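You operate a simulated robot arm through the tools that you are given. There is no shell and no other tool.

The job below is to be done with a simulated robot arm. You get a single attempt, and the scene is never put back.

JOB
Set the fence to the job card's width, clamp it, and lay the card's board between fence and stop.

It is judged by the outcome, as a careful person would: the job done as asked, and still so three seconds after it is handed in. It fails if anything else is knocked over, pushed out of place, dropped, spilled or broken.

ROBOT AND FRAMES
A 6-joint arm with a two-finger gripper, fixed in place. Base frame: the origin is on the floor under the middle of its stand, x ahead of it, y to its left, z up; the work surface is at about z = 780. Readings come in mm, degrees, newtons and seconds.
It reaches about 1417 mm from its shoulder. Its first joint turns from -166.0 to 166.0 degrees. Payload 3.43 kg.
Tool frame: the origin (TCP) lies between the finger pads and is the grasp point; the fingertips stand 20 mm ahead of it; z points along the fingers, y is the line along which they close. The gripper opens to 190 mm; its body begins 248 mm behind the TCP.
Orientation is that of the tool frame in the base frame, as a unit quaternion [x, y, z, w]. With the fingers straight down and closing along the base's y, the tool's x points along the base's -x, its y along +y and its z along -z.

CONTROLS
- The arm moves only by the tool nudge_tool. Its argument "deltas" is a list of rows, each a list of 7 numbers: the turn, a rotation vector about the tool's x, y, z in degrees, then the shift along the tool's x, y, z in mm, then the finger opening in mm, from 0 to 190. In form: [[wx, wy, wz, x, y, z, grip], ...]. A call has 1 to 20 rows; each row is the pose to reach, as a shift and turn from the pose commanded when the call began, along the tool's axes at that moment. Each row takes 0.2 s and may step no farther than 50 mm and 8.6 degrees from the row before; otherwise, or with a gripper value out of range, the whole call is refused. Where a pose cannot be reached the arm comes as near as it can. A force on the tool above 50 N (or 10 N above the force at the start of the call, whichever is more), or a blocked arm, ends the call early, and 0.2 s more pass. The fingers move at their own pace (about 153 mm/s each) and stop on an object; they squeeze with about 39 N. The grip force told is the motor's: it shows also when the fingers shut on nothing. Time passes only in rows, and 0.2 s behind the last, so rows that repeat a pose let the fingers close. It gives the time, the measured TCP pose, the force on the tool (base axes), the opening and the grip force at its end, in the units of the frame above (readings bear some noise), with the torque about the TCP (base axes, N m) and any sound that the robot's microphone picked up, and new pictures: "pictures" is both (left out), scene, wrist or none.
- Cameras (640 x 400 px; columns grow to the right, rows downward): "scene" is fixed at [221.3, 649.8, 1340.7]; the picture's right is [-0.98, -0.21, 0.00], its down [-0.10, 0.45, -0.89] and it looks along [0.18, -0.87, -0.46] (base axes); focal length 359 px, centre (320, 200). "wrist" rides on the gripper at [70, -8, -288] in the tool frame; the picture's right is [0.12, 0.99, 0.00], its down [-0.96, 0.12, -0.25] and it looks along [-0.25, 0.03, 0.97] (tool axes); focal length 261 px, centre (320, 200). There is no depth. A picture from a camera that has moved, and an enlarged one, comes with that camera's place and axes in the base frame and with its lens.
- move_column(by): moves the trunk up (or, below 0, down) by that many mm; the arm rides with it, the base frame stays. It gives what a move gives, with no picture.
- close_up(camera, box): a new picture of the part [left, top, right, bottom] of that camera's present view, enlarged. No time passes.
- hand_in(): hands the job in; it is judged then, once.

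Places have to be worked out from the pictures, the camera data and where the tool is seen. Open the gripper and draw the arm clear of the work before you hand the job in, unless the task says otherwise.

The tools are called after "Call:" by a JSON object that holds its "api" and its "payload". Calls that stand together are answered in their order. nudge_tool: Moves the arm, as the interface text tells. Its arguments: {"type":"object","properties":{"deltas":{"type":"array"},"pictures":{"type":"string","enum":["both","scene","wrist","none"]}},"required":["deltas"]} The other tools are called the same way: move_column (by) moves the trunk up or down; close_up (camera, box) takes an enlarged picture of a part of a camera's view; hand_in () hands the job in.

At the start:

```text
time: 0.0
tcp_pos: [387.1, -526.7, 1035.9]
orientation: [0.0, 1.0, 0.0, 0.0]
wrist_force: [-0.3, -1.1, 0.0]
torque: [-0.02, -0.01, 0.02]
opening: 189.8
grip_force: 0.1
trunk travel left (down, up): [-300.0, 140.0]
```

scene: 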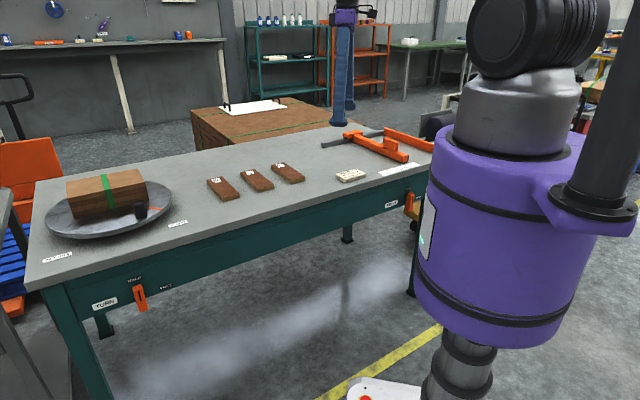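
wrist: 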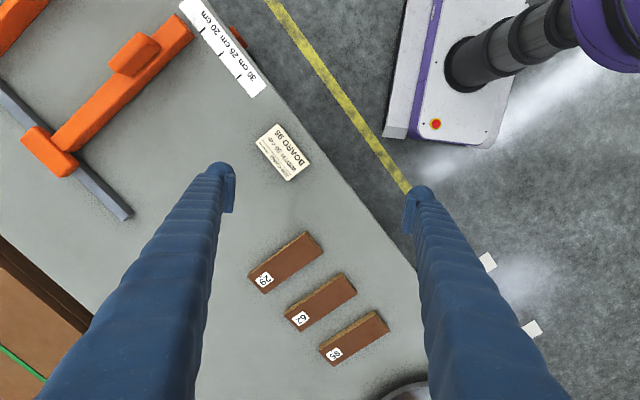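

I start by looking closely at the job card, the boards, the fence area and the table's labels before moving anything.

Call:
{"api": "close_up", "payload": {"camera": "wrist", "box": [240, 110, 330, 190]}}

Call:
{"api": "close_up", "payload": {"camera": "wrist", "box": [230, 220, 400, 380]}}

Call:
{"api": "close_up", "payload": {"camera": "wrist", "box": [0, 0, 280, 230]}}

Call:
{"api": "close_up", "payload": {"camera": "scene", "box": [300, 100, 460, 220]}}

Call:
{"api": "close_up", "payload": {"camera": "scene", "box": [20, 150, 220, 320]}}

```text
5.00 times, centred on (285, 150) of wrist
camera zoom: at [316.1, -535.2, 1324.3], right [-0.12, 0.99, 0.0], down [0.96, 0.12, 0.25], along [0.25, 0.03, -0.97], focal length 1303 px, centre (495, 450)
```

zoom: 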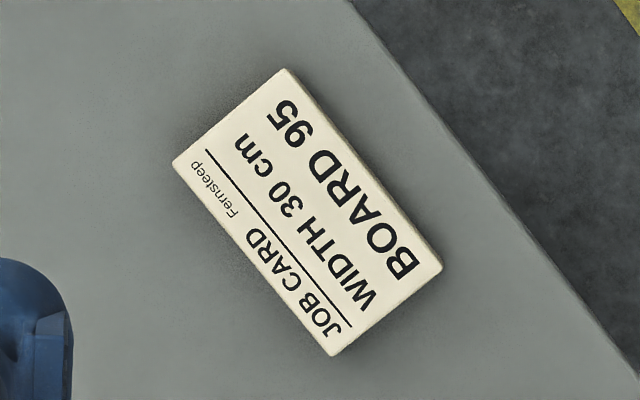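

```text
2.50 times, centred on (315, 300) of wrist
camera zoom: at [316.1, -535.2, 1324.3], right [-0.12, 0.99, 0.0], down [0.96, 0.12, 0.25], along [0.25, 0.03, -0.97], focal length 652 px, centre (332, -50)
```

zoom: 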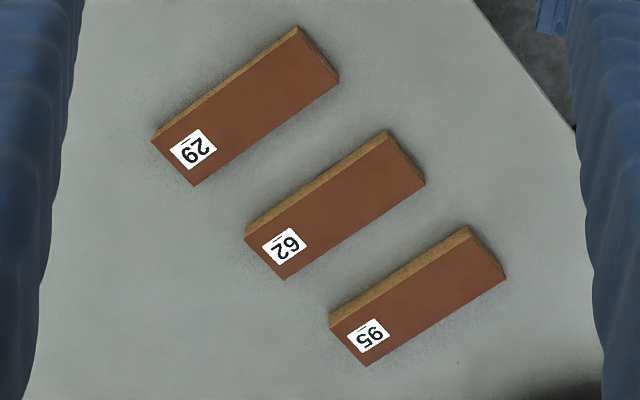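

```text
1.74 times, centred on (140, 115) of wrist
camera zoom: at [316.1, -535.2, 1324.3], right [-0.12, 0.99, 0.0], down [0.96, 0.12, 0.25], along [0.25, 0.03, -0.97], focal length 453 px, centre (633, 348)
```

zoom: 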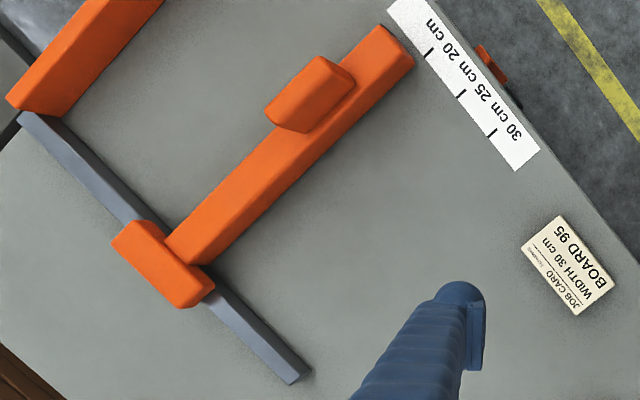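

```text
3.33 times, centred on (380, 160) of scene
camera zoom: at [221.3, 649.8, 1340.7], right [-0.98, -0.21, 0.0], down [-0.1, 0.45, -0.89], along [0.18, -0.87, -0.46], focal length 1197 px, centre (120, 333)
```

zoom: 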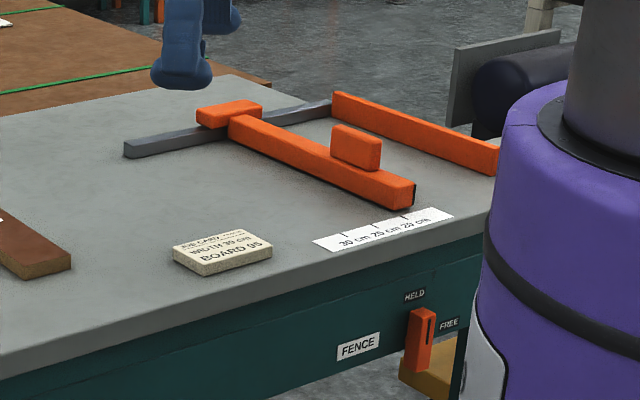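

```text
2.35 times, centred on (120, 235) of scene
camera zoom: at [221.3, 649.8, 1340.7], right [-0.98, -0.21, 0.0], down [-0.1, 0.45, -0.89], along [0.18, -0.87, -0.46], focal length 845 px, centre (791, 118)
```

zoom: 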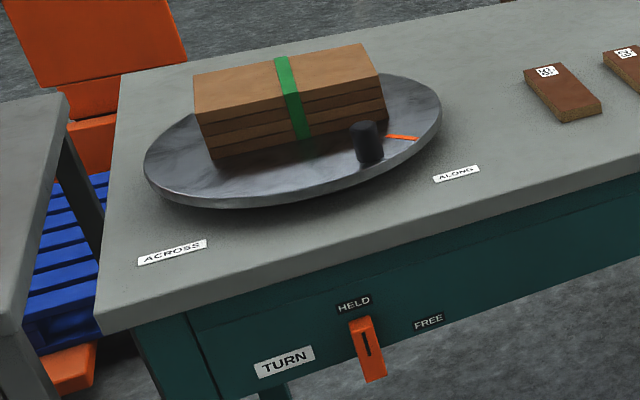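

The card reads "WIDTH 30 cm, BOARD 95". I zoom in further on the board labels, the fence pointer and the two levers to learn their present states.

Call:
{"api": "close_up", "payload": {"camera": "wrist", "box": [310, 305, 400, 375]}}

Call:
{"api": "close_up", "payload": {"camera": "scene", "box": [375, 170, 445, 220]}}

Call:
{"api": "close_up", "payload": {"camera": "scene", "box": [370, 125, 450, 185]}}

Call:
{"api": "close_up", "payload": {"camera": "wrist", "box": [130, 0, 270, 100]}}

Call:
{"api": "close_up", "payload": {"camera": "scene", "box": [200, 155, 310, 205]}}

```text
5.71 times, centred on (355, 340) of wrist
camera zoom: at [316.1, -535.2, 1324.3], right [-0.12, 0.99, 0.0], down [0.96, 0.12, 0.25], along [0.25, 0.03, -0.97], focal length 1489 px, centre (120, -600)
```

zoom: 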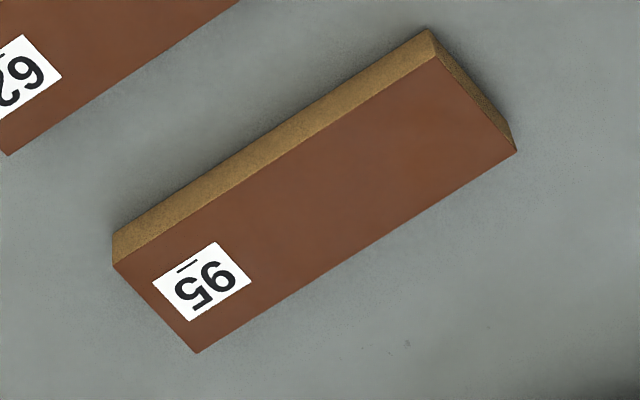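

```text
8.00 times, centred on (410, 195) of scene
camera zoom: at [221.3, 649.8, 1340.7], right [-0.98, -0.21, 0.0], down [-0.1, 0.45, -0.89], along [0.18, -0.87, -0.46], focal length 2872 px, centre (-400, 240)
```

zoom: 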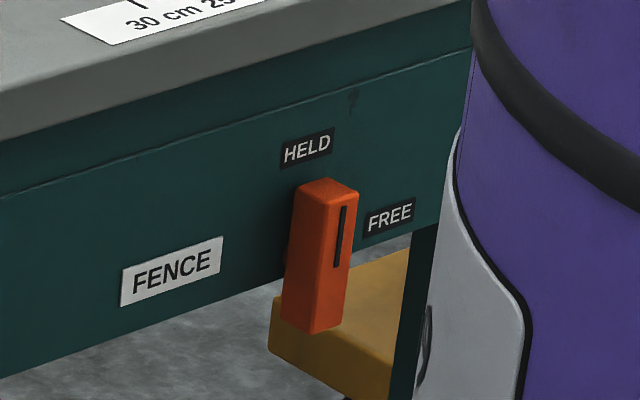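

```text
6.67 times, centred on (410, 155) of scene
camera zoom: at [221.3, 649.8, 1340.7], right [-0.98, -0.21, 0.0], down [-0.1, 0.45, -0.89], along [0.18, -0.87, -0.46], focal length 2394 px, centre (-280, 500)
```

zoom: 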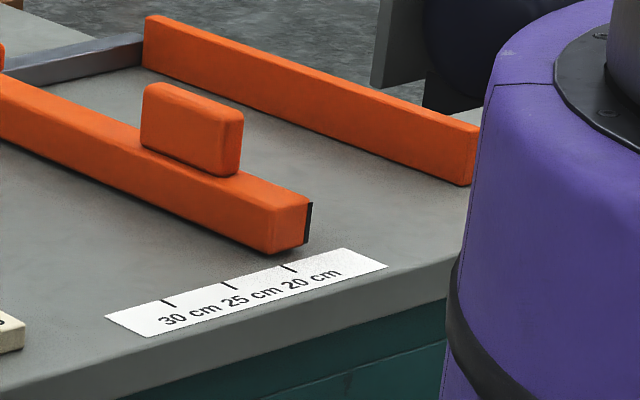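

```text
4.00 times, centred on (200, 50) of wrist
camera zoom: at [316.1, -535.2, 1324.3], right [-0.12, 0.99, 0.0], down [0.96, 0.12, 0.25], along [0.25, 0.03, -0.97], focal length 1043 px, centre (800, 800)
```

zoom: 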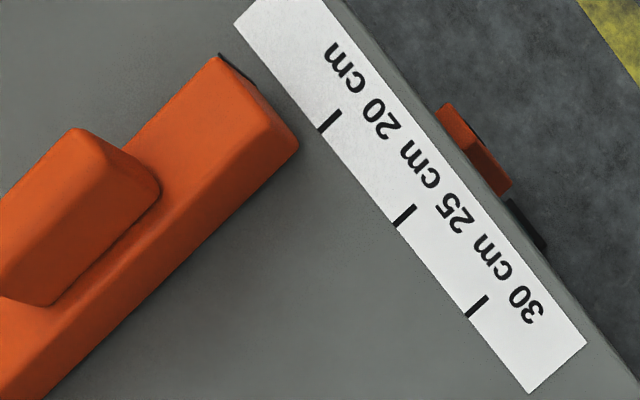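

```text
5.82 times, centred on (255, 180) of scene
camera zoom: at [221.3, 649.8, 1340.7], right [-0.98, -0.21, 0.0], down [-0.1, 0.45, -0.89], along [0.18, -0.87, -0.46], focal length 2089 px, centre (698, 316)
```

zoom: 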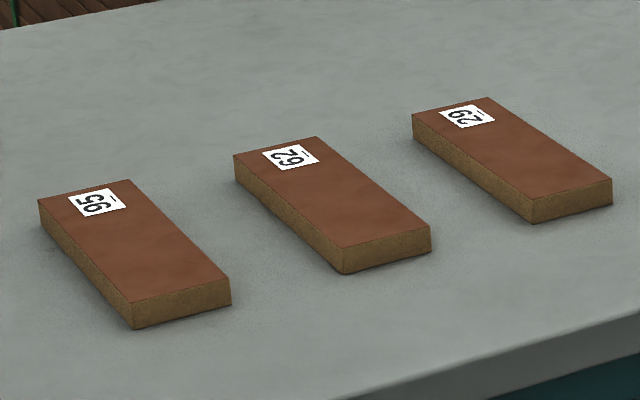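

The fence knob is a bar whose mark points up at HELD, FREE being to its right; the board nearest the turntable is 95. By my geometry the table's front edge runs at 45°, and the 20/25/30 marks lie near (166,-777), (201,-740), (237,-706). I turn the tool 45° and move above the fence, staying high, to get a better view.

Call:
{"api": "nudge_tool", "payload": {"deltas": [[0, 0, 7.5, 26.8, -39.5, 0, 190], [0, 0, 15, 53.7, -79, 0, 190], [0, 0, 22.5, 80.5, -118.5, 0, 190], [0, 0, 30, 107.3, -158, 0, 190], [0, 0, 37.5, 134.2, -197.5, 0, 190], [0, 0, 45, 161, -237, 0, 190], [0, 0, 45, 161, -237, 0, 190]], "pictures": "both"}}

```text
time: 1.6
tcp_pos: [225.7, -764.5, 1036.0]
orientation: [0.383, 0.924, 0.0, -0.001]
wrist_force: [0.2, -0.5, -1.4]
torque: [0.08, 0.02, 0.02]
opening: 189.9
grip_force: 0.1
trunk travel left (down, up): [-300.0, 140.0]
camera wrist: at [168.4, -720.5, 1323.6], right [0.62, 0.79, 0.0], down [0.76, -0.6, 0.25], along [0.19, -0.15, -0.97], focal length 261 px, centre (320, 200)
```

scene: 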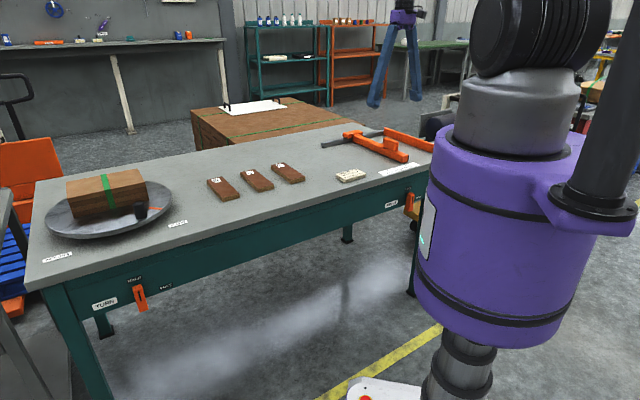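
wrist: 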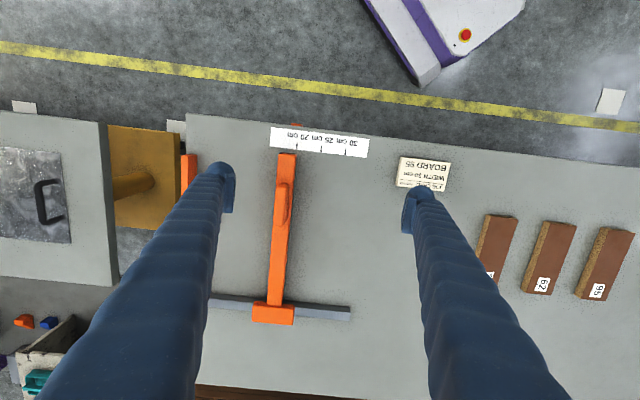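

The tool is aligned with the table's edge. I look at the fence, its pointer and tape from here.

Call:
{"api": "close_up", "payload": {"camera": "wrist", "box": [230, 110, 390, 210]}}

Call:
{"api": "close_up", "payload": {"camera": "wrist", "box": [160, 110, 370, 340]}}

```text
4.00 times, centred on (310, 160) of wrist
camera zoom: at [168.4, -720.5, 1323.6], right [0.62, 0.79, 0.0], down [0.76, -0.6, 0.25], along [0.19, -0.15, -0.97], focal length 1043 px, centre (360, 360)
```

zoom: 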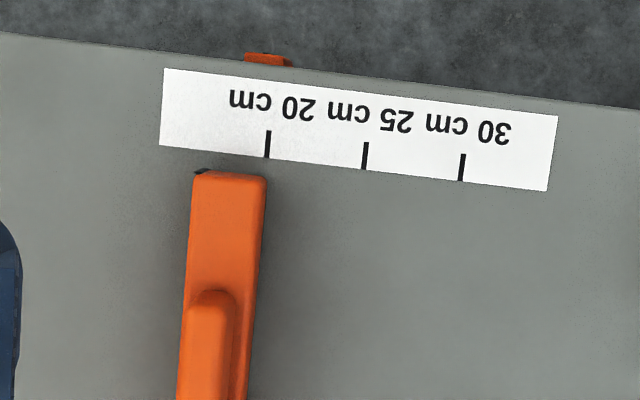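

```text
1.74 times, centred on (265, 225) of wrist
camera zoom: at [168.4, -720.5, 1323.6], right [0.62, 0.79, 0.0], down [0.76, -0.6, 0.25], along [0.19, -0.15, -0.97], focal length 453 px, centre (416, 156)
```

zoom: 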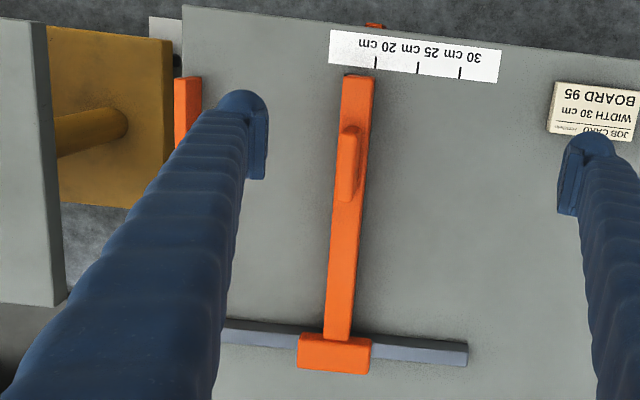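

Working in table axes (e along the edge, n into the table), the 30 cm mark is at e≈-334, the fence's inner face and pointer at e≈-464 (about 17 cm), and its handle at (e≈-447, n≈769). The knob sits under the table's edge near e≈-440, z≈650, so I back off in front of the edge and tilt the tool to look at it.

Call:
{"api": "nudge_tool", "payload": {"deltas": [[0, -6, 0, 30, -8, 20, 190], [0, -12, 0, 60, -17, 45, 190], [0, -18, 0, 90, -25, 70, 190], [0, -24, 0, 118, -34, 100, 190], [0, -30, 0, 140, -42, 135, 190], [0, -36, 0, 160, -50, 170, 190], [0, -45, 0, 180, -59, 200, 190], [0, -45, 0, 180, -59, 200, 190]], "pictures": "both"}}

```text
refused: row 7 steps farther than a row can; nothing moved
```

The last row's turn was 9°, over the limit; I even out the steps and send it again.

Call:
{"api": "nudge_tool", "payload": {"deltas": [[0, -6, 0, 30, -8, 20, 190], [0, -12, 0, 60, -17, 45, 190], [0, -18, 0, 90, -25, 70, 190], [0, -24, 0, 118, -34, 100, 190], [0, -31, 0, 140, -42, 135, 190], [0, -38, 0, 160, -50, 170, 190], [0, -45, 0, 180, -59, 200, 190], [0, -45, 0, 180, -59, 200, 190]], "pictures": "both"}}

```text
time: 3.4
tcp_pos: [41.9, -718.7, 859.3]
orientation: [0.356, 0.856, -0.118, 0.355]
wrist_force: [0.6, -0.5, 0.0]
torque: [0.02, -0.01, 0.09]
opening: 190.0
grip_force: 0.0
out of reach, approached as far as the arm can: row 6, 7, 8
trunk travel left (down, up): [-300.0, 140.0]
camera wrist: at [-152.2, -557.5, 1017.7], right [0.63, 0.78, -0.03], down [0.43, -0.31, 0.85], along [0.65, -0.55, -0.53], focal length 261 px, centre (320, 200)
```

scene: 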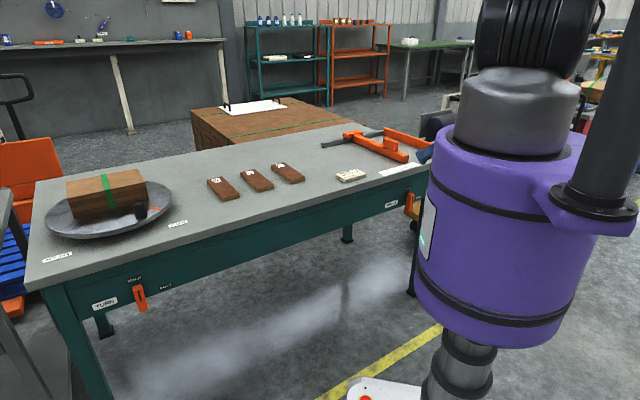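
wrist: 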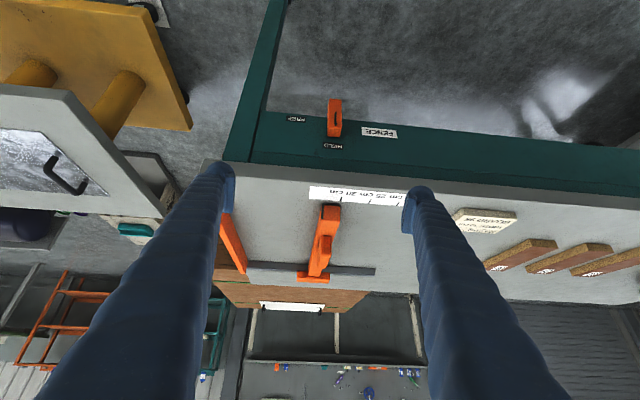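

The arm stopped a bit short of that pose but the knob is now in view. I zoom in on it.

Call:
{"api": "close_up", "payload": {"camera": "wrist", "box": [270, 80, 430, 180]}}

Call:
{"api": "close_up", "payload": {"camera": "wrist", "box": [290, 170, 430, 290]}}

```text
4.00 times, centred on (350, 130) of wrist
camera zoom: at [-152.2, -557.5, 1017.7], right [0.63, 0.78, -0.03], down [0.43, -0.31, 0.85], along [0.65, -0.55, -0.53], focal length 1043 px, centre (200, 480)
```

zoom: 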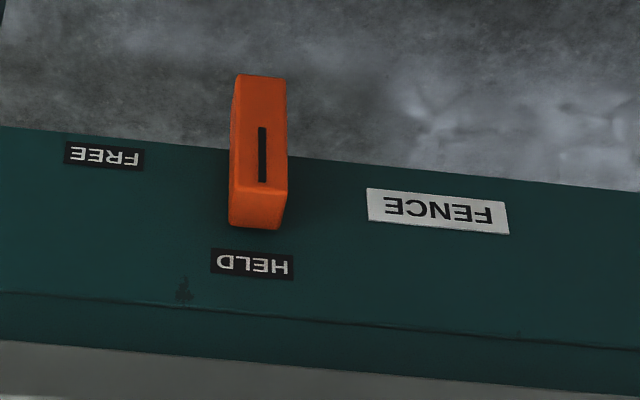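

```text
3.33 times, centred on (360, 230) of wrist
camera zoom: at [-152.2, -557.5, 1017.7], right [0.63, 0.78, -0.03], down [0.43, -0.31, 0.85], along [0.65, -0.55, -0.53], focal length 869 px, centre (187, 100)
```

zoom: 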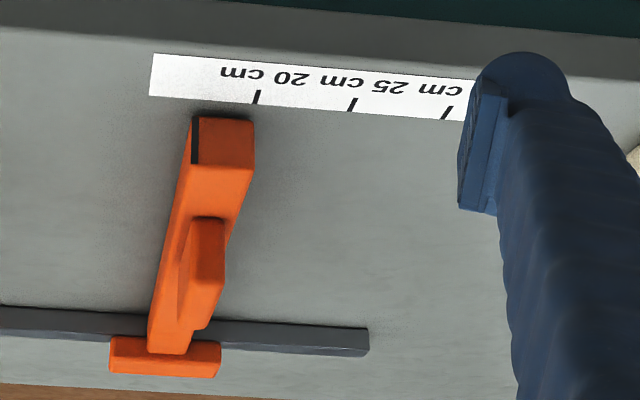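

From two views I put the panel at n≈650 and the knob's pivot at about (e≈-451, z≈615), with its front face at n≈617 and its bar upright, at HELD. I lower the tool in front of it and tilt it further towards horizontal, while watching how well the arm reaches.

Call:
{"api": "nudge_tool", "payload": {"deltas": [[0, -4, 0, 20, -3, 27, 190], [0, -8, 0, 41, -6, 55, 190], [0, -12, 0, 62, -9, 83, 190], [0, -15, 0, 82, -11, 110, 190], [0, -15, 0, 82, -11, 110, 190]], "pictures": "both"}}

```text
time: 4.6
tcp_pos: [26.3, -775.2, 728.3]
orientation: [0.339, 0.805, -0.133, 0.469]
wrist_force: [0.8, 0.5, -0.8]
torque: [-0.02, -0.02, 0.08]
opening: 189.8
grip_force: 0.1
out of reach, approached as far as the arm can: row 1, 2, 3, 4, 5
trunk travel left (down, up): [-300.0, 140.0]
camera wrist: at [-194.6, -597.9, 818.8], right [0.63, 0.78, 0.0], down [0.23, -0.19, 0.95], along [0.74, -0.6, -0.3], focal length 261 px, centre (320, 200)
```

scene: 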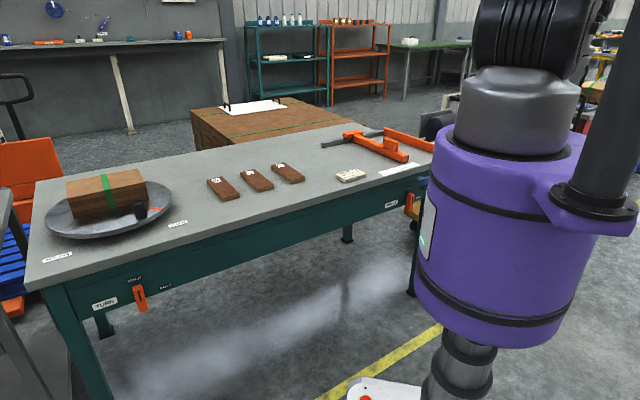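
wrist: 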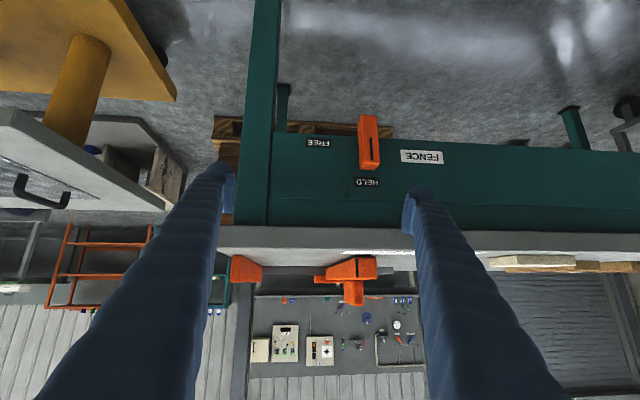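

The arm keeps settling short on the "too near" side (now e≈-530, n≈567, z≈728). Raising the trunk should make the low target less cramped, so I raise it fully and compare.

Call:
{"api": "move_column", "payload": {"by": 140}}

```text
time: 6.3
tcp_pos: [24.8, -773.8, 870.1]
orientation: [0.339, 0.805, -0.133, 0.469]
wrist_force: [0.3, 1.0, -0.4]
torque: [-0.03, -0.03, 0.03]
opening: 190.1
grip_force: 0.0
trunk travel left (down, up): [-440.0, 0.0]
```

The arm rode up cleanly. I now move down about 100 mm from the commanded pose to see where it tracks.

Call:
{"api": "nudge_tool", "payload": {"deltas": [[0, 0, 0, 29, 0, 17, 190], [0, 0, 0, 58, 0, 33, 190], [0, 0, 0, 86.6, 0, 50, 190], [0, 0, 0, 86.6, 0, 50, 190]], "pictures": "wrist"}}

```text
time: 7.3
tcp_pos: [28.2, -766.5, 767.4]
orientation: [0.34, 0.805, -0.128, 0.47]
wrist_force: [-0.4, 0.0, -0.2]
torque: [0.01, -0.03, 0.02]
opening: 189.8
grip_force: 0.1
out of reach, approached as far as the arm can: row 3, 4
trunk travel left (down, up): [-440.0, 0.0]
camera wrist: at [-193.3, -591.7, 858.8], right [0.62, 0.78, 0.01], down [0.23, -0.19, 0.95], along [0.75, -0.59, -0.3], focal length 261 px, centre (320, 200)
```

wrist: 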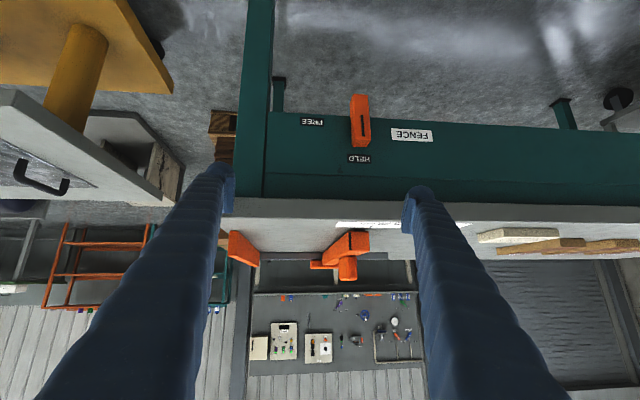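

Commands continue from the pose actually reached (now e≈-522, n≈562, z≈767). I go straight down another 120 mm in front of the panel and narrow the fingers, checking whether lower is easier for the arm.

Call:
{"api": "nudge_tool", "payload": {"deltas": [[0, 0, 0, 34, -4.5, 21, 150], [0, 0, 0, 68, -9, 42, 100], [0, 0, 0, 101.3, -13.6, 63.3, 70], [0, 0, 0, 101.3, -13.6, 63.3, 70]], "pictures": "wrist"}}

```text
time: 8.3
tcp_pos: [29.0, -768.5, 648.7]
orientation: [0.34, 0.804, -0.135, 0.468]
wrist_force: [0.5, 0.0, 0.4]
torque: [-0.03, -0.03, 0.0]
opening: 69.8
grip_force: 0.1
trunk travel left (down, up): [-440.0, 0.0]
camera wrist: at [-191.5, -590.9, 739.3], right [0.63, 0.78, 0.0], down [0.23, -0.19, 0.95], along [0.74, -0.6, -0.3], focal length 261 px, centre (320, 200)
```

wrist: 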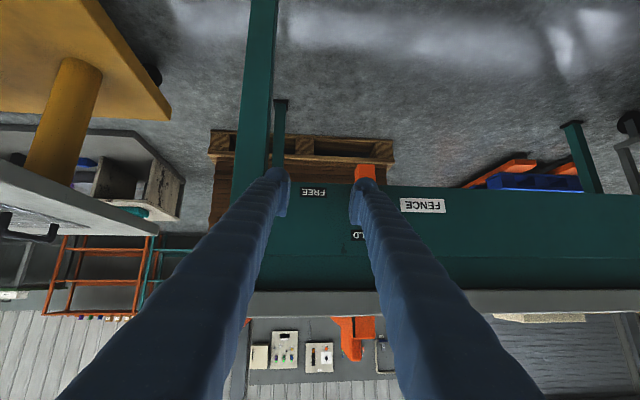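

Lower poses are in reach now (e≈-523, n≈564, z≈649). I turn the tool to nearly horizontal, square to the panel, and slide over to e≈-451, still 50+ mm in front of the knob.

Call:
{"api": "nudge_tool", "payload": {"deltas": [[0.83, -5.38, -0.96, 20, 6, 10, 70], [1.66, -10.76, -1.93, 35, 18, 14, 70], [2.49, -16.14, -2.89, 45, 33, 16, 70], [3.32, -21.52, -3.86, 52, 50, 16, 70], [4.15, -26.9, -4.82, 56.1, 67.4, 16, 70], [4.15, -26.9, -4.82, 56.1, 67.4, 16, 70]], "pictures": "both"}}

```text
time: 9.7
tcp_pos: [33.7, -750.4, 680.0]
orientation: [0.288, 0.69, -0.223, 0.625]
wrist_force: [-0.6, 0.6, -0.6]
torque: [0.02, 0.05, 0.01]
opening: 69.6
grip_force: 0.1
out of reach, approached as far as the arm can: row 2, 3, 4, 5, 6
trunk travel left (down, up): [-440.0, 0.0]
camera wrist: at [-188.4, -556.6, 644.2], right [0.67, 0.74, -0.07], down [-0.05, 0.14, 0.99], along [0.74, -0.65, 0.13], focal length 261 px, centre (320, 200)
```

scene: 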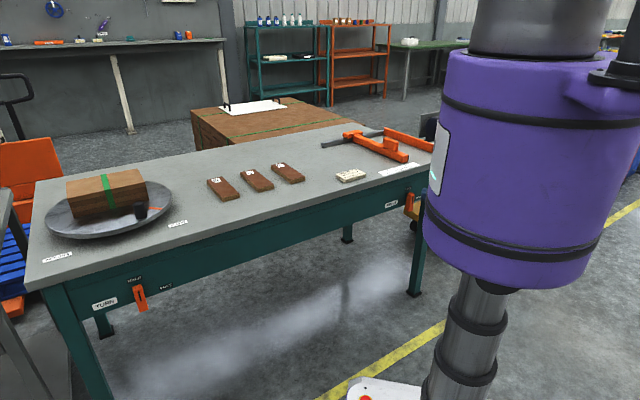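
wrist: 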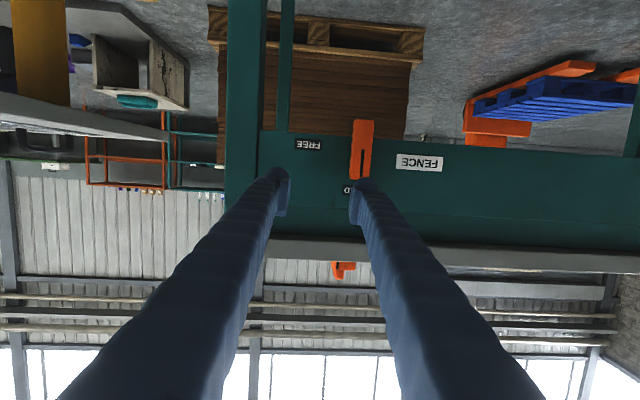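

The tool is nearly horizontal now (tilt about 83°) but the arm held z≈680 rather than going lower; since the arm rides on the trunk, I can get the height with the column instead. First I test sliding sideways to e≈-451 from here, still clear of the knob.

Call:
{"api": "nudge_tool", "payload": {"deltas": [[0.8, 0, -1, 1, 19, 1, 70], [1.6, 0, -2, 2, 38, 2, 70], [2.4, 0, -3, 2.7, 55.9, 2.6, 70], [2.4, 0, -3, 2.7, 55.9, 2.6, 70]], "pictures": "wrist"}}

```text
time: 10.7
tcp_pos: [35.0, -750.5, 679.5]
orientation: [0.287, 0.691, -0.222, 0.625]
wrist_force: [-0.8, -0.2, -0.2]
torque: [0.0, 0.01, 0.02]
opening: 70.0
grip_force: 0.0
out of reach, approached as far as the arm can: row 1, 2, 3, 4
trunk travel left (down, up): [-440.0, 0.0]
camera wrist: at [-187.9, -556.9, 644.0], right [0.66, 0.74, -0.07], down [-0.05, 0.14, 0.99], along [0.75, -0.65, 0.13], focal length 261 px, centre (320, 200)
```

wrist: 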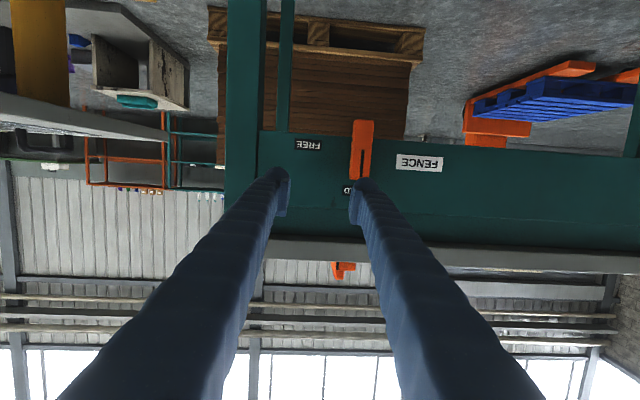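

The stuck poses fit one pattern: the wrist can't come within about 630 mm of a shoulder at z≈990 (trunk raised). Lower poses give that room, so I drop to z≈560 first and then slide across to e≈-451.

Call:
{"api": "nudge_tool", "payload": {"deltas": [[0, 0, 0, 40, -2, 5, 70], [0, 0, 0, 80, -4, 10, 70], [0, 0, 0, 119, -6, 14, 70], [0.8, 0, -1, 120, 13, 15, 70], [1.6, 0, -2, 121, 31, 16, 70], [2.4, 0, -3, 121.6, 49.6, 16.8, 70], [2.4, 0, -3, 121.6, 49.6, 16.8, 70]], "pictures": "wrist"}}

```text
time: 12.3
tcp_pos: [43.8, -756.0, 663.3]
orientation: [0.292, 0.704, -0.218, 0.609]
wrist_force: [-1.1, -0.3, 0.7]
torque: [0.02, 0.0, 0.0]
opening: 70.1
grip_force: 0.0
out of reach, approached as far as the arm can: row 1, 2, 3, 4, 5, 6, 7
trunk travel left (down, up): [-440.0, 0.0]
camera wrist: at [-180.8, -562.4, 639.6], right [0.66, 0.75, -0.07], down [-0.02, 0.11, 0.99], along [0.75, -0.65, 0.09], focal length 261 px, centre (320, 200)
```

wrist: 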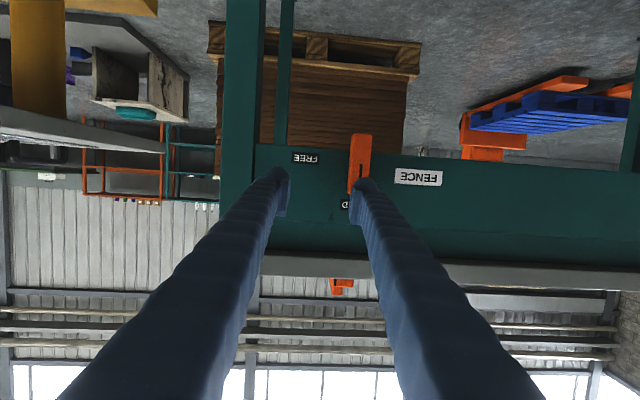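

Fully horizontal is not workable here: lower only costs tilt. A 45° tilt with the trunk lowered should fit well, so I back out and up from the panel, returning the tilt to 45°.

Call:
{"api": "nudge_tool", "payload": {"deltas": [[0.68, 7.12, -0.29, -18.8, -10, -8.6, 70], [1.36, 14.23, -0.58, -37.5, -20, -17.2, 70], [2.03, 21.35, -0.88, -56.3, -30, -25.8, 70], [2.71, 28.46, -1.17, -75, -40, -34.4, 70], [3.39, 35.58, -1.46, -93.8, -50.2, -43, 70], [3.39, 35.58, -1.46, -93.8, -50.2, -43, 70]], "pictures": "wrist"}}

```text
time: 13.7
tcp_pos: [-22.5, -793.4, 760.2]
orientation: [0.353, 0.855, -0.135, 0.356]
wrist_force: [0.2, -0.3, -0.5]
torque: [-0.02, 0.0, 0.0]
opening: 69.9
grip_force: 0.1
out of reach, approached as far as the arm can: row 1, 2, 3, 4, 5, 6
trunk travel left (down, up): [-440.0, 0.0]
camera wrist: at [-210.9, -625.4, 914.6], right [0.63, 0.77, -0.06], down [0.43, -0.28, 0.86], along [0.64, -0.57, -0.51], focal length 261 px, centre (320, 200)
```

wrist: 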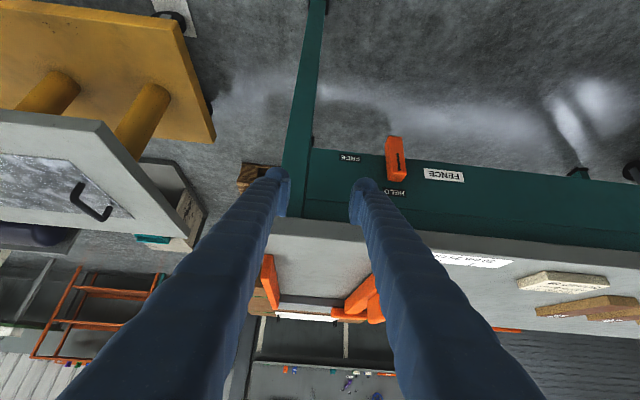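

The arm is clear at (e≈-577, n≈545, z≈760). I raise the arm well above the bench before lowering the trunk, so that the trunk's descent brings the tool back to the knob's height with the arm in a roomier posture.

Call:
{"api": "nudge_tool", "payload": {"deltas": [[0, 0, 0, -30, 1, -30, 70], [0, 0, 0, -60, 2, -60, 70], [0, 0, 0, -90, 3, -90, 70], [0, 0, 0, -120, 4, -120, 70], [0, 0, 0, -150, 5, -150, 70], [0, 0, 0, -180, 6, -180, 70], [0, 0, 0, -210, 6.5, -211, 70], [0, 0, 0, -240, 7, -242, 70], [0, 0, 0, -240, 7, -242, 70]], "pictures": "scene"}}

```text
time: 15.7
tcp_pos: [-17.5, -788.0, 1098.2]
orientation: [0.352, 0.854, -0.146, 0.354]
wrist_force: [0.6, 0.2, 0.5]
torque: [0.01, -0.01, 0.04]
opening: 69.8
grip_force: 0.0
out of reach, approached as far as the arm can: row 1, 2
trunk travel left (down, up): [-440.0, 0.0]
```

scene: 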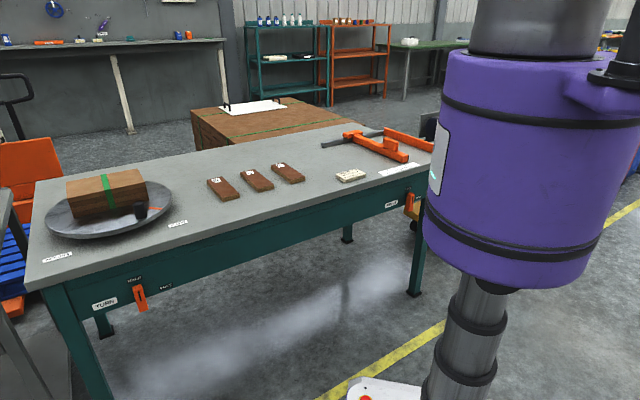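

Higher relative to the trunk the arm reaches freely. I lower the trunk fully; the tool stays about 65 mm in front of the table's edge on the way down.

Call:
{"api": "move_column", "payload": {"by": -440}}

```text
refused: -440 is not a number from -400 to 400
```

A single column move is limited to 400 mm, so I lower by 400.

Call:
{"api": "move_column", "payload": {"by": -400}}

```text
time: 19.5
tcp_pos: [-18.0, -787.1, 699.9]
orientation: [0.351, 0.854, -0.146, 0.355]
wrist_force: [-0.5, 0.6, 0.4]
torque: [0.0, 0.0, -0.03]
opening: 70.1
grip_force: 0.0
trunk travel left (down, up): [-40.0, 400.0]
```

Tool is at (e≈-569, n≈544, z≈700). I slide sideways towards e≈-451 at this distance from the panel.

Call:
{"api": "nudge_tool", "payload": {"deltas": [[0, 0, 0, 0, 30, 0, 70], [0, 0, 0, 0, 60, 0, 70], [0, 0, 0, 0, 90, 0, 70], [0, 0, 0, 0, 118, 0, 70], [0, 0, 0, 0, 118, 0, 70]], "pictures": "wrist"}}

```text
time: 20.7
tcp_pos: [64.5, -705.2, 699.0]
orientation: [0.352, 0.855, -0.141, 0.354]
wrist_force: [0.4, -0.4, -0.6]
torque: [-0.03, 0.0, -0.04]
opening: 69.7
grip_force: 0.1
trunk travel left (down, up): [-40.0, 400.0]
camera wrist: at [-122.0, -535.0, 854.0], right [0.64, 0.77, -0.08], down [0.44, -0.28, 0.85], along [0.63, -0.58, -0.51], focal length 261 px, centre (320, 200)
```

wrist: 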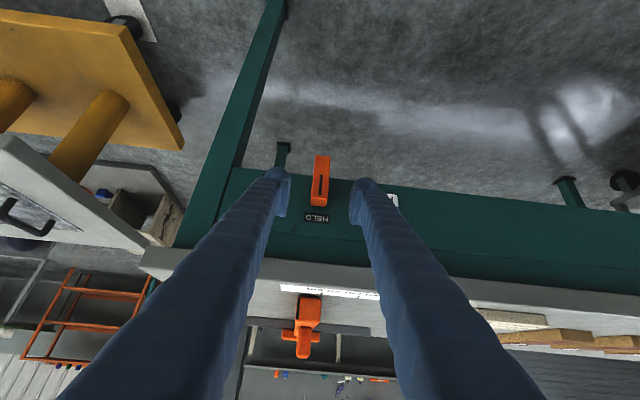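

Reached without complaint: the knob is now framed between the open fingers. I take a close look to refine the knob's position.

Call:
{"api": "close_up", "payload": {"camera": "wrist", "box": [260, 140, 400, 240]}}

```text
4.00 times, centred on (330, 190) of wrist
camera zoom: at [-122.0, -535.0, 854.0], right [0.64, 0.77, -0.08], down [0.44, -0.28, 0.85], along [0.63, -0.58, -0.51], focal length 1043 px, centre (280, 240)
```

zoom: 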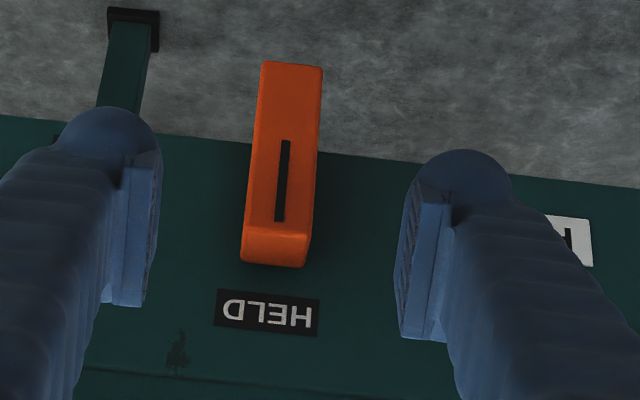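

Triangulating again: knob bar at e≈-450, 23 mm wide, z 577–656, front at n≈619, panel at n≈648. I advance so that the open fingers straddle the bar's upper half, without touching the panel.

Call:
{"api": "nudge_tool", "payload": {"deltas": [[0, 0, 0, -4, 0, 17, 70], [0, 0, 0, -8, -0.3, 34, 70], [0, 0, 0, -12, -0.6, 51, 70], [0, 0, 0, -16, -0.9, 68, 70], [0, 0, 0, -19.4, -0.9, 84, 70], [0, 0, 0, -19.4, -0.9, 84, 70]], "pictures": "wrist"}}

```text
time: 22.1
tcp_pos: [116.2, -755.9, 653.2]
orientation: [0.352, 0.854, -0.141, 0.355]
wrist_force: [-8.9, 9.8, 6.2]
torque: [-0.34, 0.04, -0.57]
opening: 69.5
grip_force: 0.1
trunk travel left (down, up): [-40.0, 400.0]
camera wrist: at [-72.1, -585.5, 808.1], right [0.64, 0.77, -0.08], down [0.44, -0.28, 0.85], along [0.63, -0.58, -0.51], focal length 261 px, centre (320, 200)
```

wrist: 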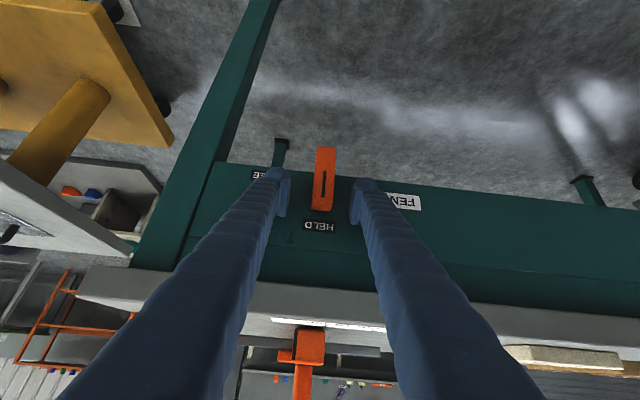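

The force of about 13 N along -n says the fingertips are just touching the panel, so it lies nearer than I thought (n≈641). I look closely at the leg and labels near the left finger before pushing the knob sideways.

Call:
{"api": "close_up", "payload": {"camera": "wrist", "box": [190, 120, 420, 260]}}

```text
2.78 times, centred on (305, 190) of wrist
camera zoom: at [-72.1, -585.5, 808.1], right [0.64, 0.77, -0.08], down [0.44, -0.28, 0.85], along [0.63, -0.58, -0.51], focal length 725 px, centre (362, 228)
```

zoom: 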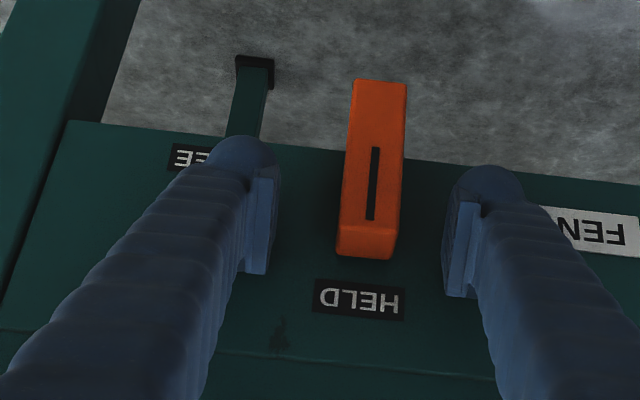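

The leg is well away (e≈-596). I back the tips off the panel by about 5 mm, narrow the opening to 55 mm, then push the bar's upper half towards -e (towards FREE) with the right finger through its first part.

Call:
{"api": "nudge_tool", "payload": {"deltas": [[0, 0, 0, -2.9, 0, -9.5, 55], [0, 0, 0, -2.9, 0, -9.5, 55], [0, 0, 0, -2.5, -13.6, -9.4, 55], [0, 0, 0, -3.4, -21, -10.4, 55], [0, 0, 0, -4.3, -27.6, -11.3, 55], [0, 0, 0, -4.3, -27.6, -11.3, 55]], "pictures": "wrist"}}

```text
time: 23.5
tcp_pos: [92.8, -771.9, 664.6]
orientation: [0.351, 0.854, -0.146, 0.355]
wrist_force: [-0.1, -0.3, 0.7]
torque: [0.02, 0.0, 0.02]
opening: 54.8
grip_force: 0.2
trunk travel left (down, up): [-40.0, 400.0]
camera wrist: at [-93.8, -599.8, 818.8], right [0.64, 0.76, -0.09], down [0.44, -0.27, 0.86], along [0.63, -0.59, -0.51], focal length 261 px, centre (320, 200)
```

wrist: 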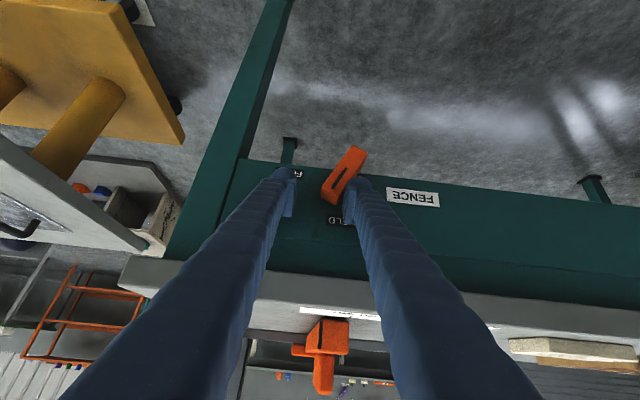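

The bar has turned about 30° with almost no resistance. I follow its arc on round to FREE.

Call:
{"api": "nudge_tool", "payload": {"deltas": [[0, 0, 0, 1.4, -7, 1.4, 55], [0, 0, 0, 3.5, -13.4, 3.5, 55], [0, 0, 0, 7, -18.8, 7.1, 55], [0, 0, 0, 11.3, -22.6, 11.3, 55], [0, 0, 0, 14.1, -25, 14.2, 55], [0, 0, 0, 14.1, -25, 14.2, 55]], "pictures": "wrist"}}

Call:
{"api": "close_up", "payload": {"camera": "wrist", "box": [230, 110, 450, 250]}}

```text
time: 24.7
tcp_pos: [78.0, -789.9, 654.2]
orientation: [0.35, 0.853, -0.148, 0.358]
wrist_force: [-5.8, 13.8, 27.8]
torque: [1.19, -0.62, 0.64]
opening: 59.4
grip_force: 4.4
trunk travel left (down, up): [-40.0, 400.0]
stopped in row 5: the force on the tool passed its limit at 56 N (the readings are from after the stop); the commanded pose is now the measured one
camera wrist: at [-110.3, -616.3, 804.1], right [0.64, 0.76, -0.09], down [0.44, -0.26, 0.86], along [0.63, -0.59, -0.5], focal length 261 px, centre (320, 200)
```

wrist: 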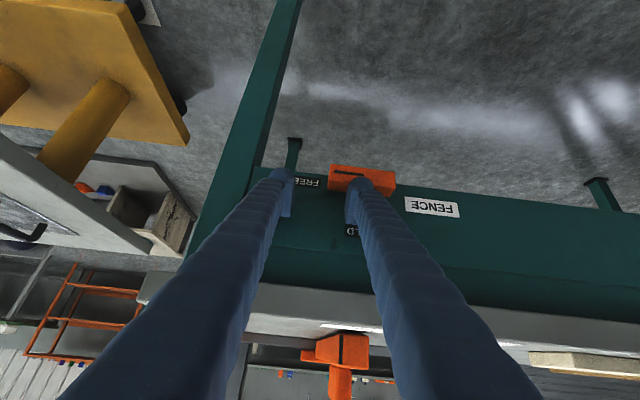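

```text
2.86 times, centred on (340, 180) of wrist
camera zoom: at [-110.3, -616.3, 804.1], right [0.64, 0.76, -0.09], down [0.44, -0.26, 0.86], along [0.63, -0.59, -0.5], focal length 745 px, centre (263, 257)
```

zoom: 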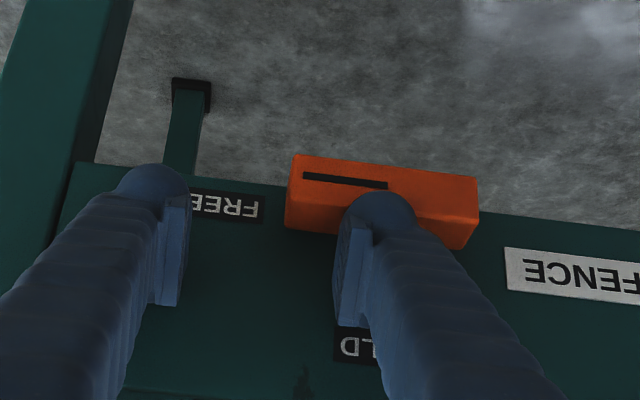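

The bar now lies level with its mark pointing to FREE, against its stop. I lift off it and back the fingers out to take a clear look.

Call:
{"api": "nudge_tool", "payload": {"deltas": [[0, 0, 0, -7, 0, -7, 55], [0, 0, 0, -14, 0, -14, 55], [0, 0, 0, -8, 0, -40, 55], [0, 0, 0, 4, 0, -64, 55], [0, 0, 0, 21, 0, -92, 55], [0, 0, 0, 21, 0, -92, 55]], "pictures": "wrist"}}

Call:
{"api": "close_up", "payload": {"camera": "wrist", "box": [230, 100, 470, 250]}}

Call:
{"api": "close_up", "payload": {"camera": "scene", "box": [375, 170, 445, 220]}}

```text
time: 26.1
tcp_pos: [19.6, -732.6, 698.5]
orientation: [0.35, 0.853, -0.147, 0.357]
wrist_force: [-0.4, -0.3, 0.1]
torque: [-0.01, -0.05, 0.02]
opening: 55.0
grip_force: 0.0
trunk travel left (down, up): [-40.0, 400.0]
camera wrist: at [-167.5, -559.5, 850.9], right [0.64, 0.76, -0.09], down [0.44, -0.27, 0.86], along [0.63, -0.59, -0.5], focal length 261 px, centre (320, 200)
```

wrist: 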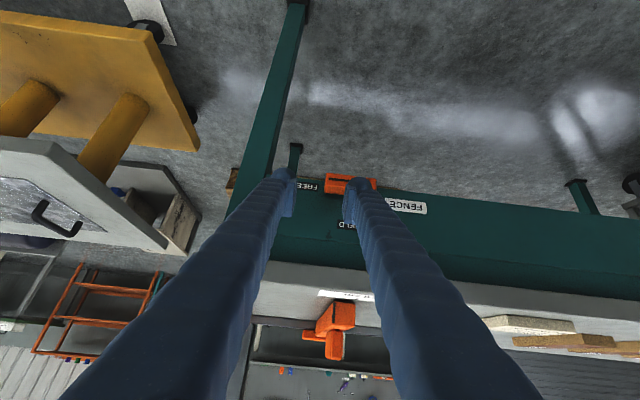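

```text
2.67 times, centred on (350, 175) of wrist
camera zoom: at [-167.5, -559.5, 850.9], right [0.64, 0.76, -0.09], down [0.44, -0.27, 0.86], along [0.63, -0.59, -0.5], focal length 695 px, centre (240, 267)
```

zoom: 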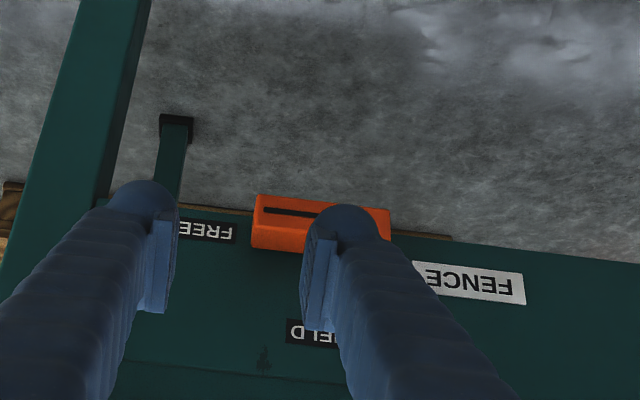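

```text
8.00 times, centred on (410, 195) of scene
camera zoom: at [221.3, 649.8, 1340.7], right [-0.98, -0.21, 0.0], down [-0.1, 0.45, -0.89], along [0.18, -0.87, -0.46], focal length 2872 px, centre (-400, 240)
```

zoom: 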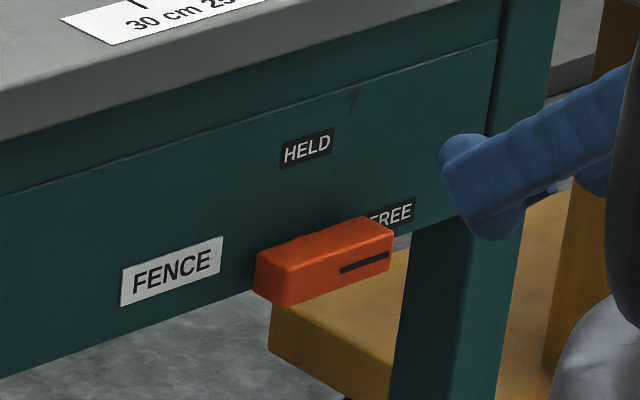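

The knob clearly points to FREE in both views. I raise the trunk again so the tool clears the bench, before going over to the fence's handle.

Call:
{"api": "move_column", "payload": {"by": 300}}

```text
time: 29.1
tcp_pos: [19.3, -733.6, 998.8]
orientation: [0.352, 0.853, -0.148, 0.356]
wrist_force: [0.3, 0.4, -0.5]
torque: [0.04, -0.01, 0.01]
opening: 54.9
grip_force: 0.0
trunk travel left (down, up): [-340.0, 100.0]
```

The tool is at z≈999, in front of the bench. I turn it back to vertical while moving to above the fence's handle (e≈-447, n≈769), fingers open to 80.

Call:
{"api": "nudge_tool", "payload": {"deltas": [[0, 6.5, 0, -20, 8, 28, 80], [0, 13, 0, -40, 16, 56, 80], [0, 19.5, 0.1, -60, 24, 84, 80], [0, 26, 0.2, -80, 32, 112, 80], [0, 32.5, 0.2, -100, 40, 140, 80], [0, 39, 0.3, -120, 48, 168, 80], [0, 45.4, 0.36, -139.2, 55.4, 195.5, 80], [0, 45.4, 0.36, -139.2, 55.4, 195.5, 80]], "pictures": "both"}}

```text
time: 30.9
tcp_pos: [227.0, -860.3, 961.9]
orientation: [0.384, 0.923, 0.0, -0.001]
wrist_force: [0.1, -0.4, -0.9]
torque: [0.09, -0.04, -0.01]
opening: 80.1
grip_force: 0.0
trunk travel left (down, up): [-340.0, 100.0]
camera wrist: at [170.5, -816.7, 1249.7], right [0.62, 0.78, 0.0], down [0.76, -0.6, 0.25], along [0.19, -0.15, -0.97], focal length 261 px, centre (320, 200)
```

scene: 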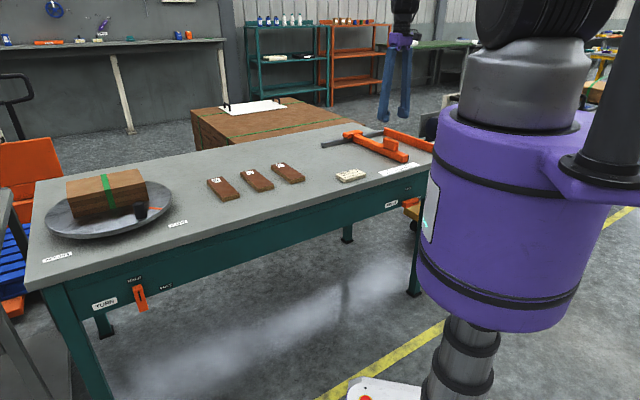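
wrist: 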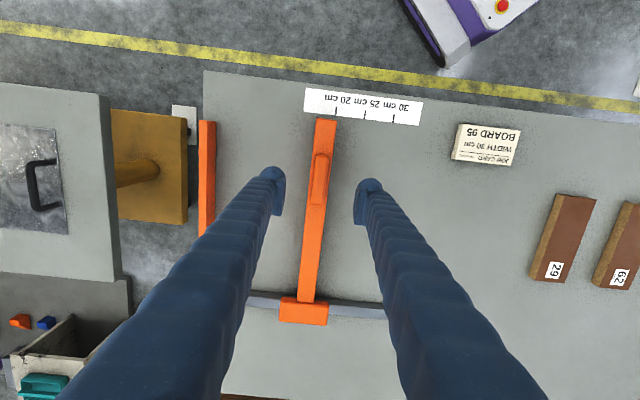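

Above the handle now. I take a close look to fix its position and the stop's.

Call:
{"api": "close_up", "payload": {"camera": "wrist", "box": [180, 80, 440, 240]}}

Call:
{"api": "close_up", "payload": {"camera": "wrist", "box": [280, 80, 440, 180]}}

```text
2.46 times, centred on (310, 160) of wrist
camera zoom: at [170.5, -816.7, 1249.7], right [0.62, 0.78, 0.0], down [0.76, -0.6, 0.25], along [0.19, -0.15, -0.97], focal length 642 px, centre (345, 298)
```

zoom: 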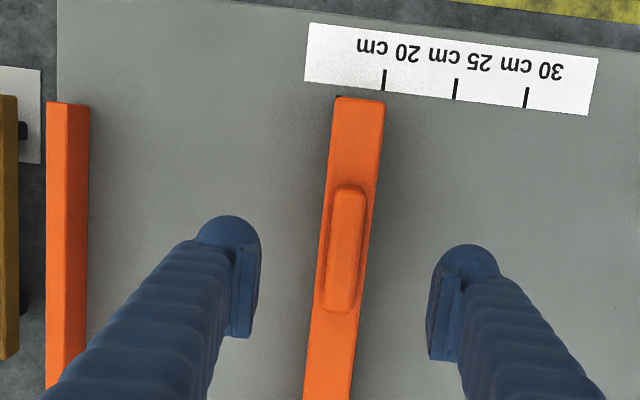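

```text
4.00 times, centred on (360, 130) of wrist
camera zoom: at [170.5, -816.7, 1249.7], right [0.62, 0.78, 0.0], down [0.76, -0.6, 0.25], along [0.19, -0.15, -0.97], focal length 1043 px, centre (160, 480)
```

zoom: 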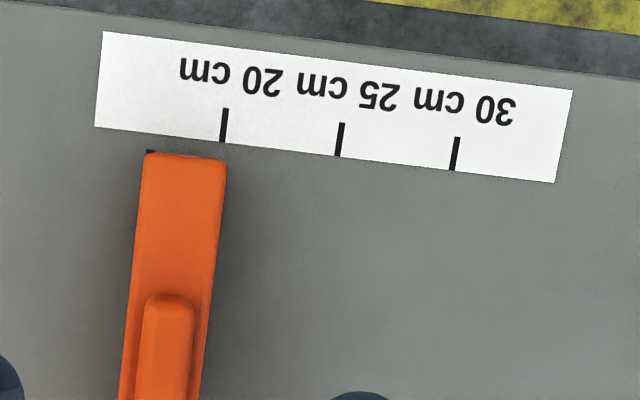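

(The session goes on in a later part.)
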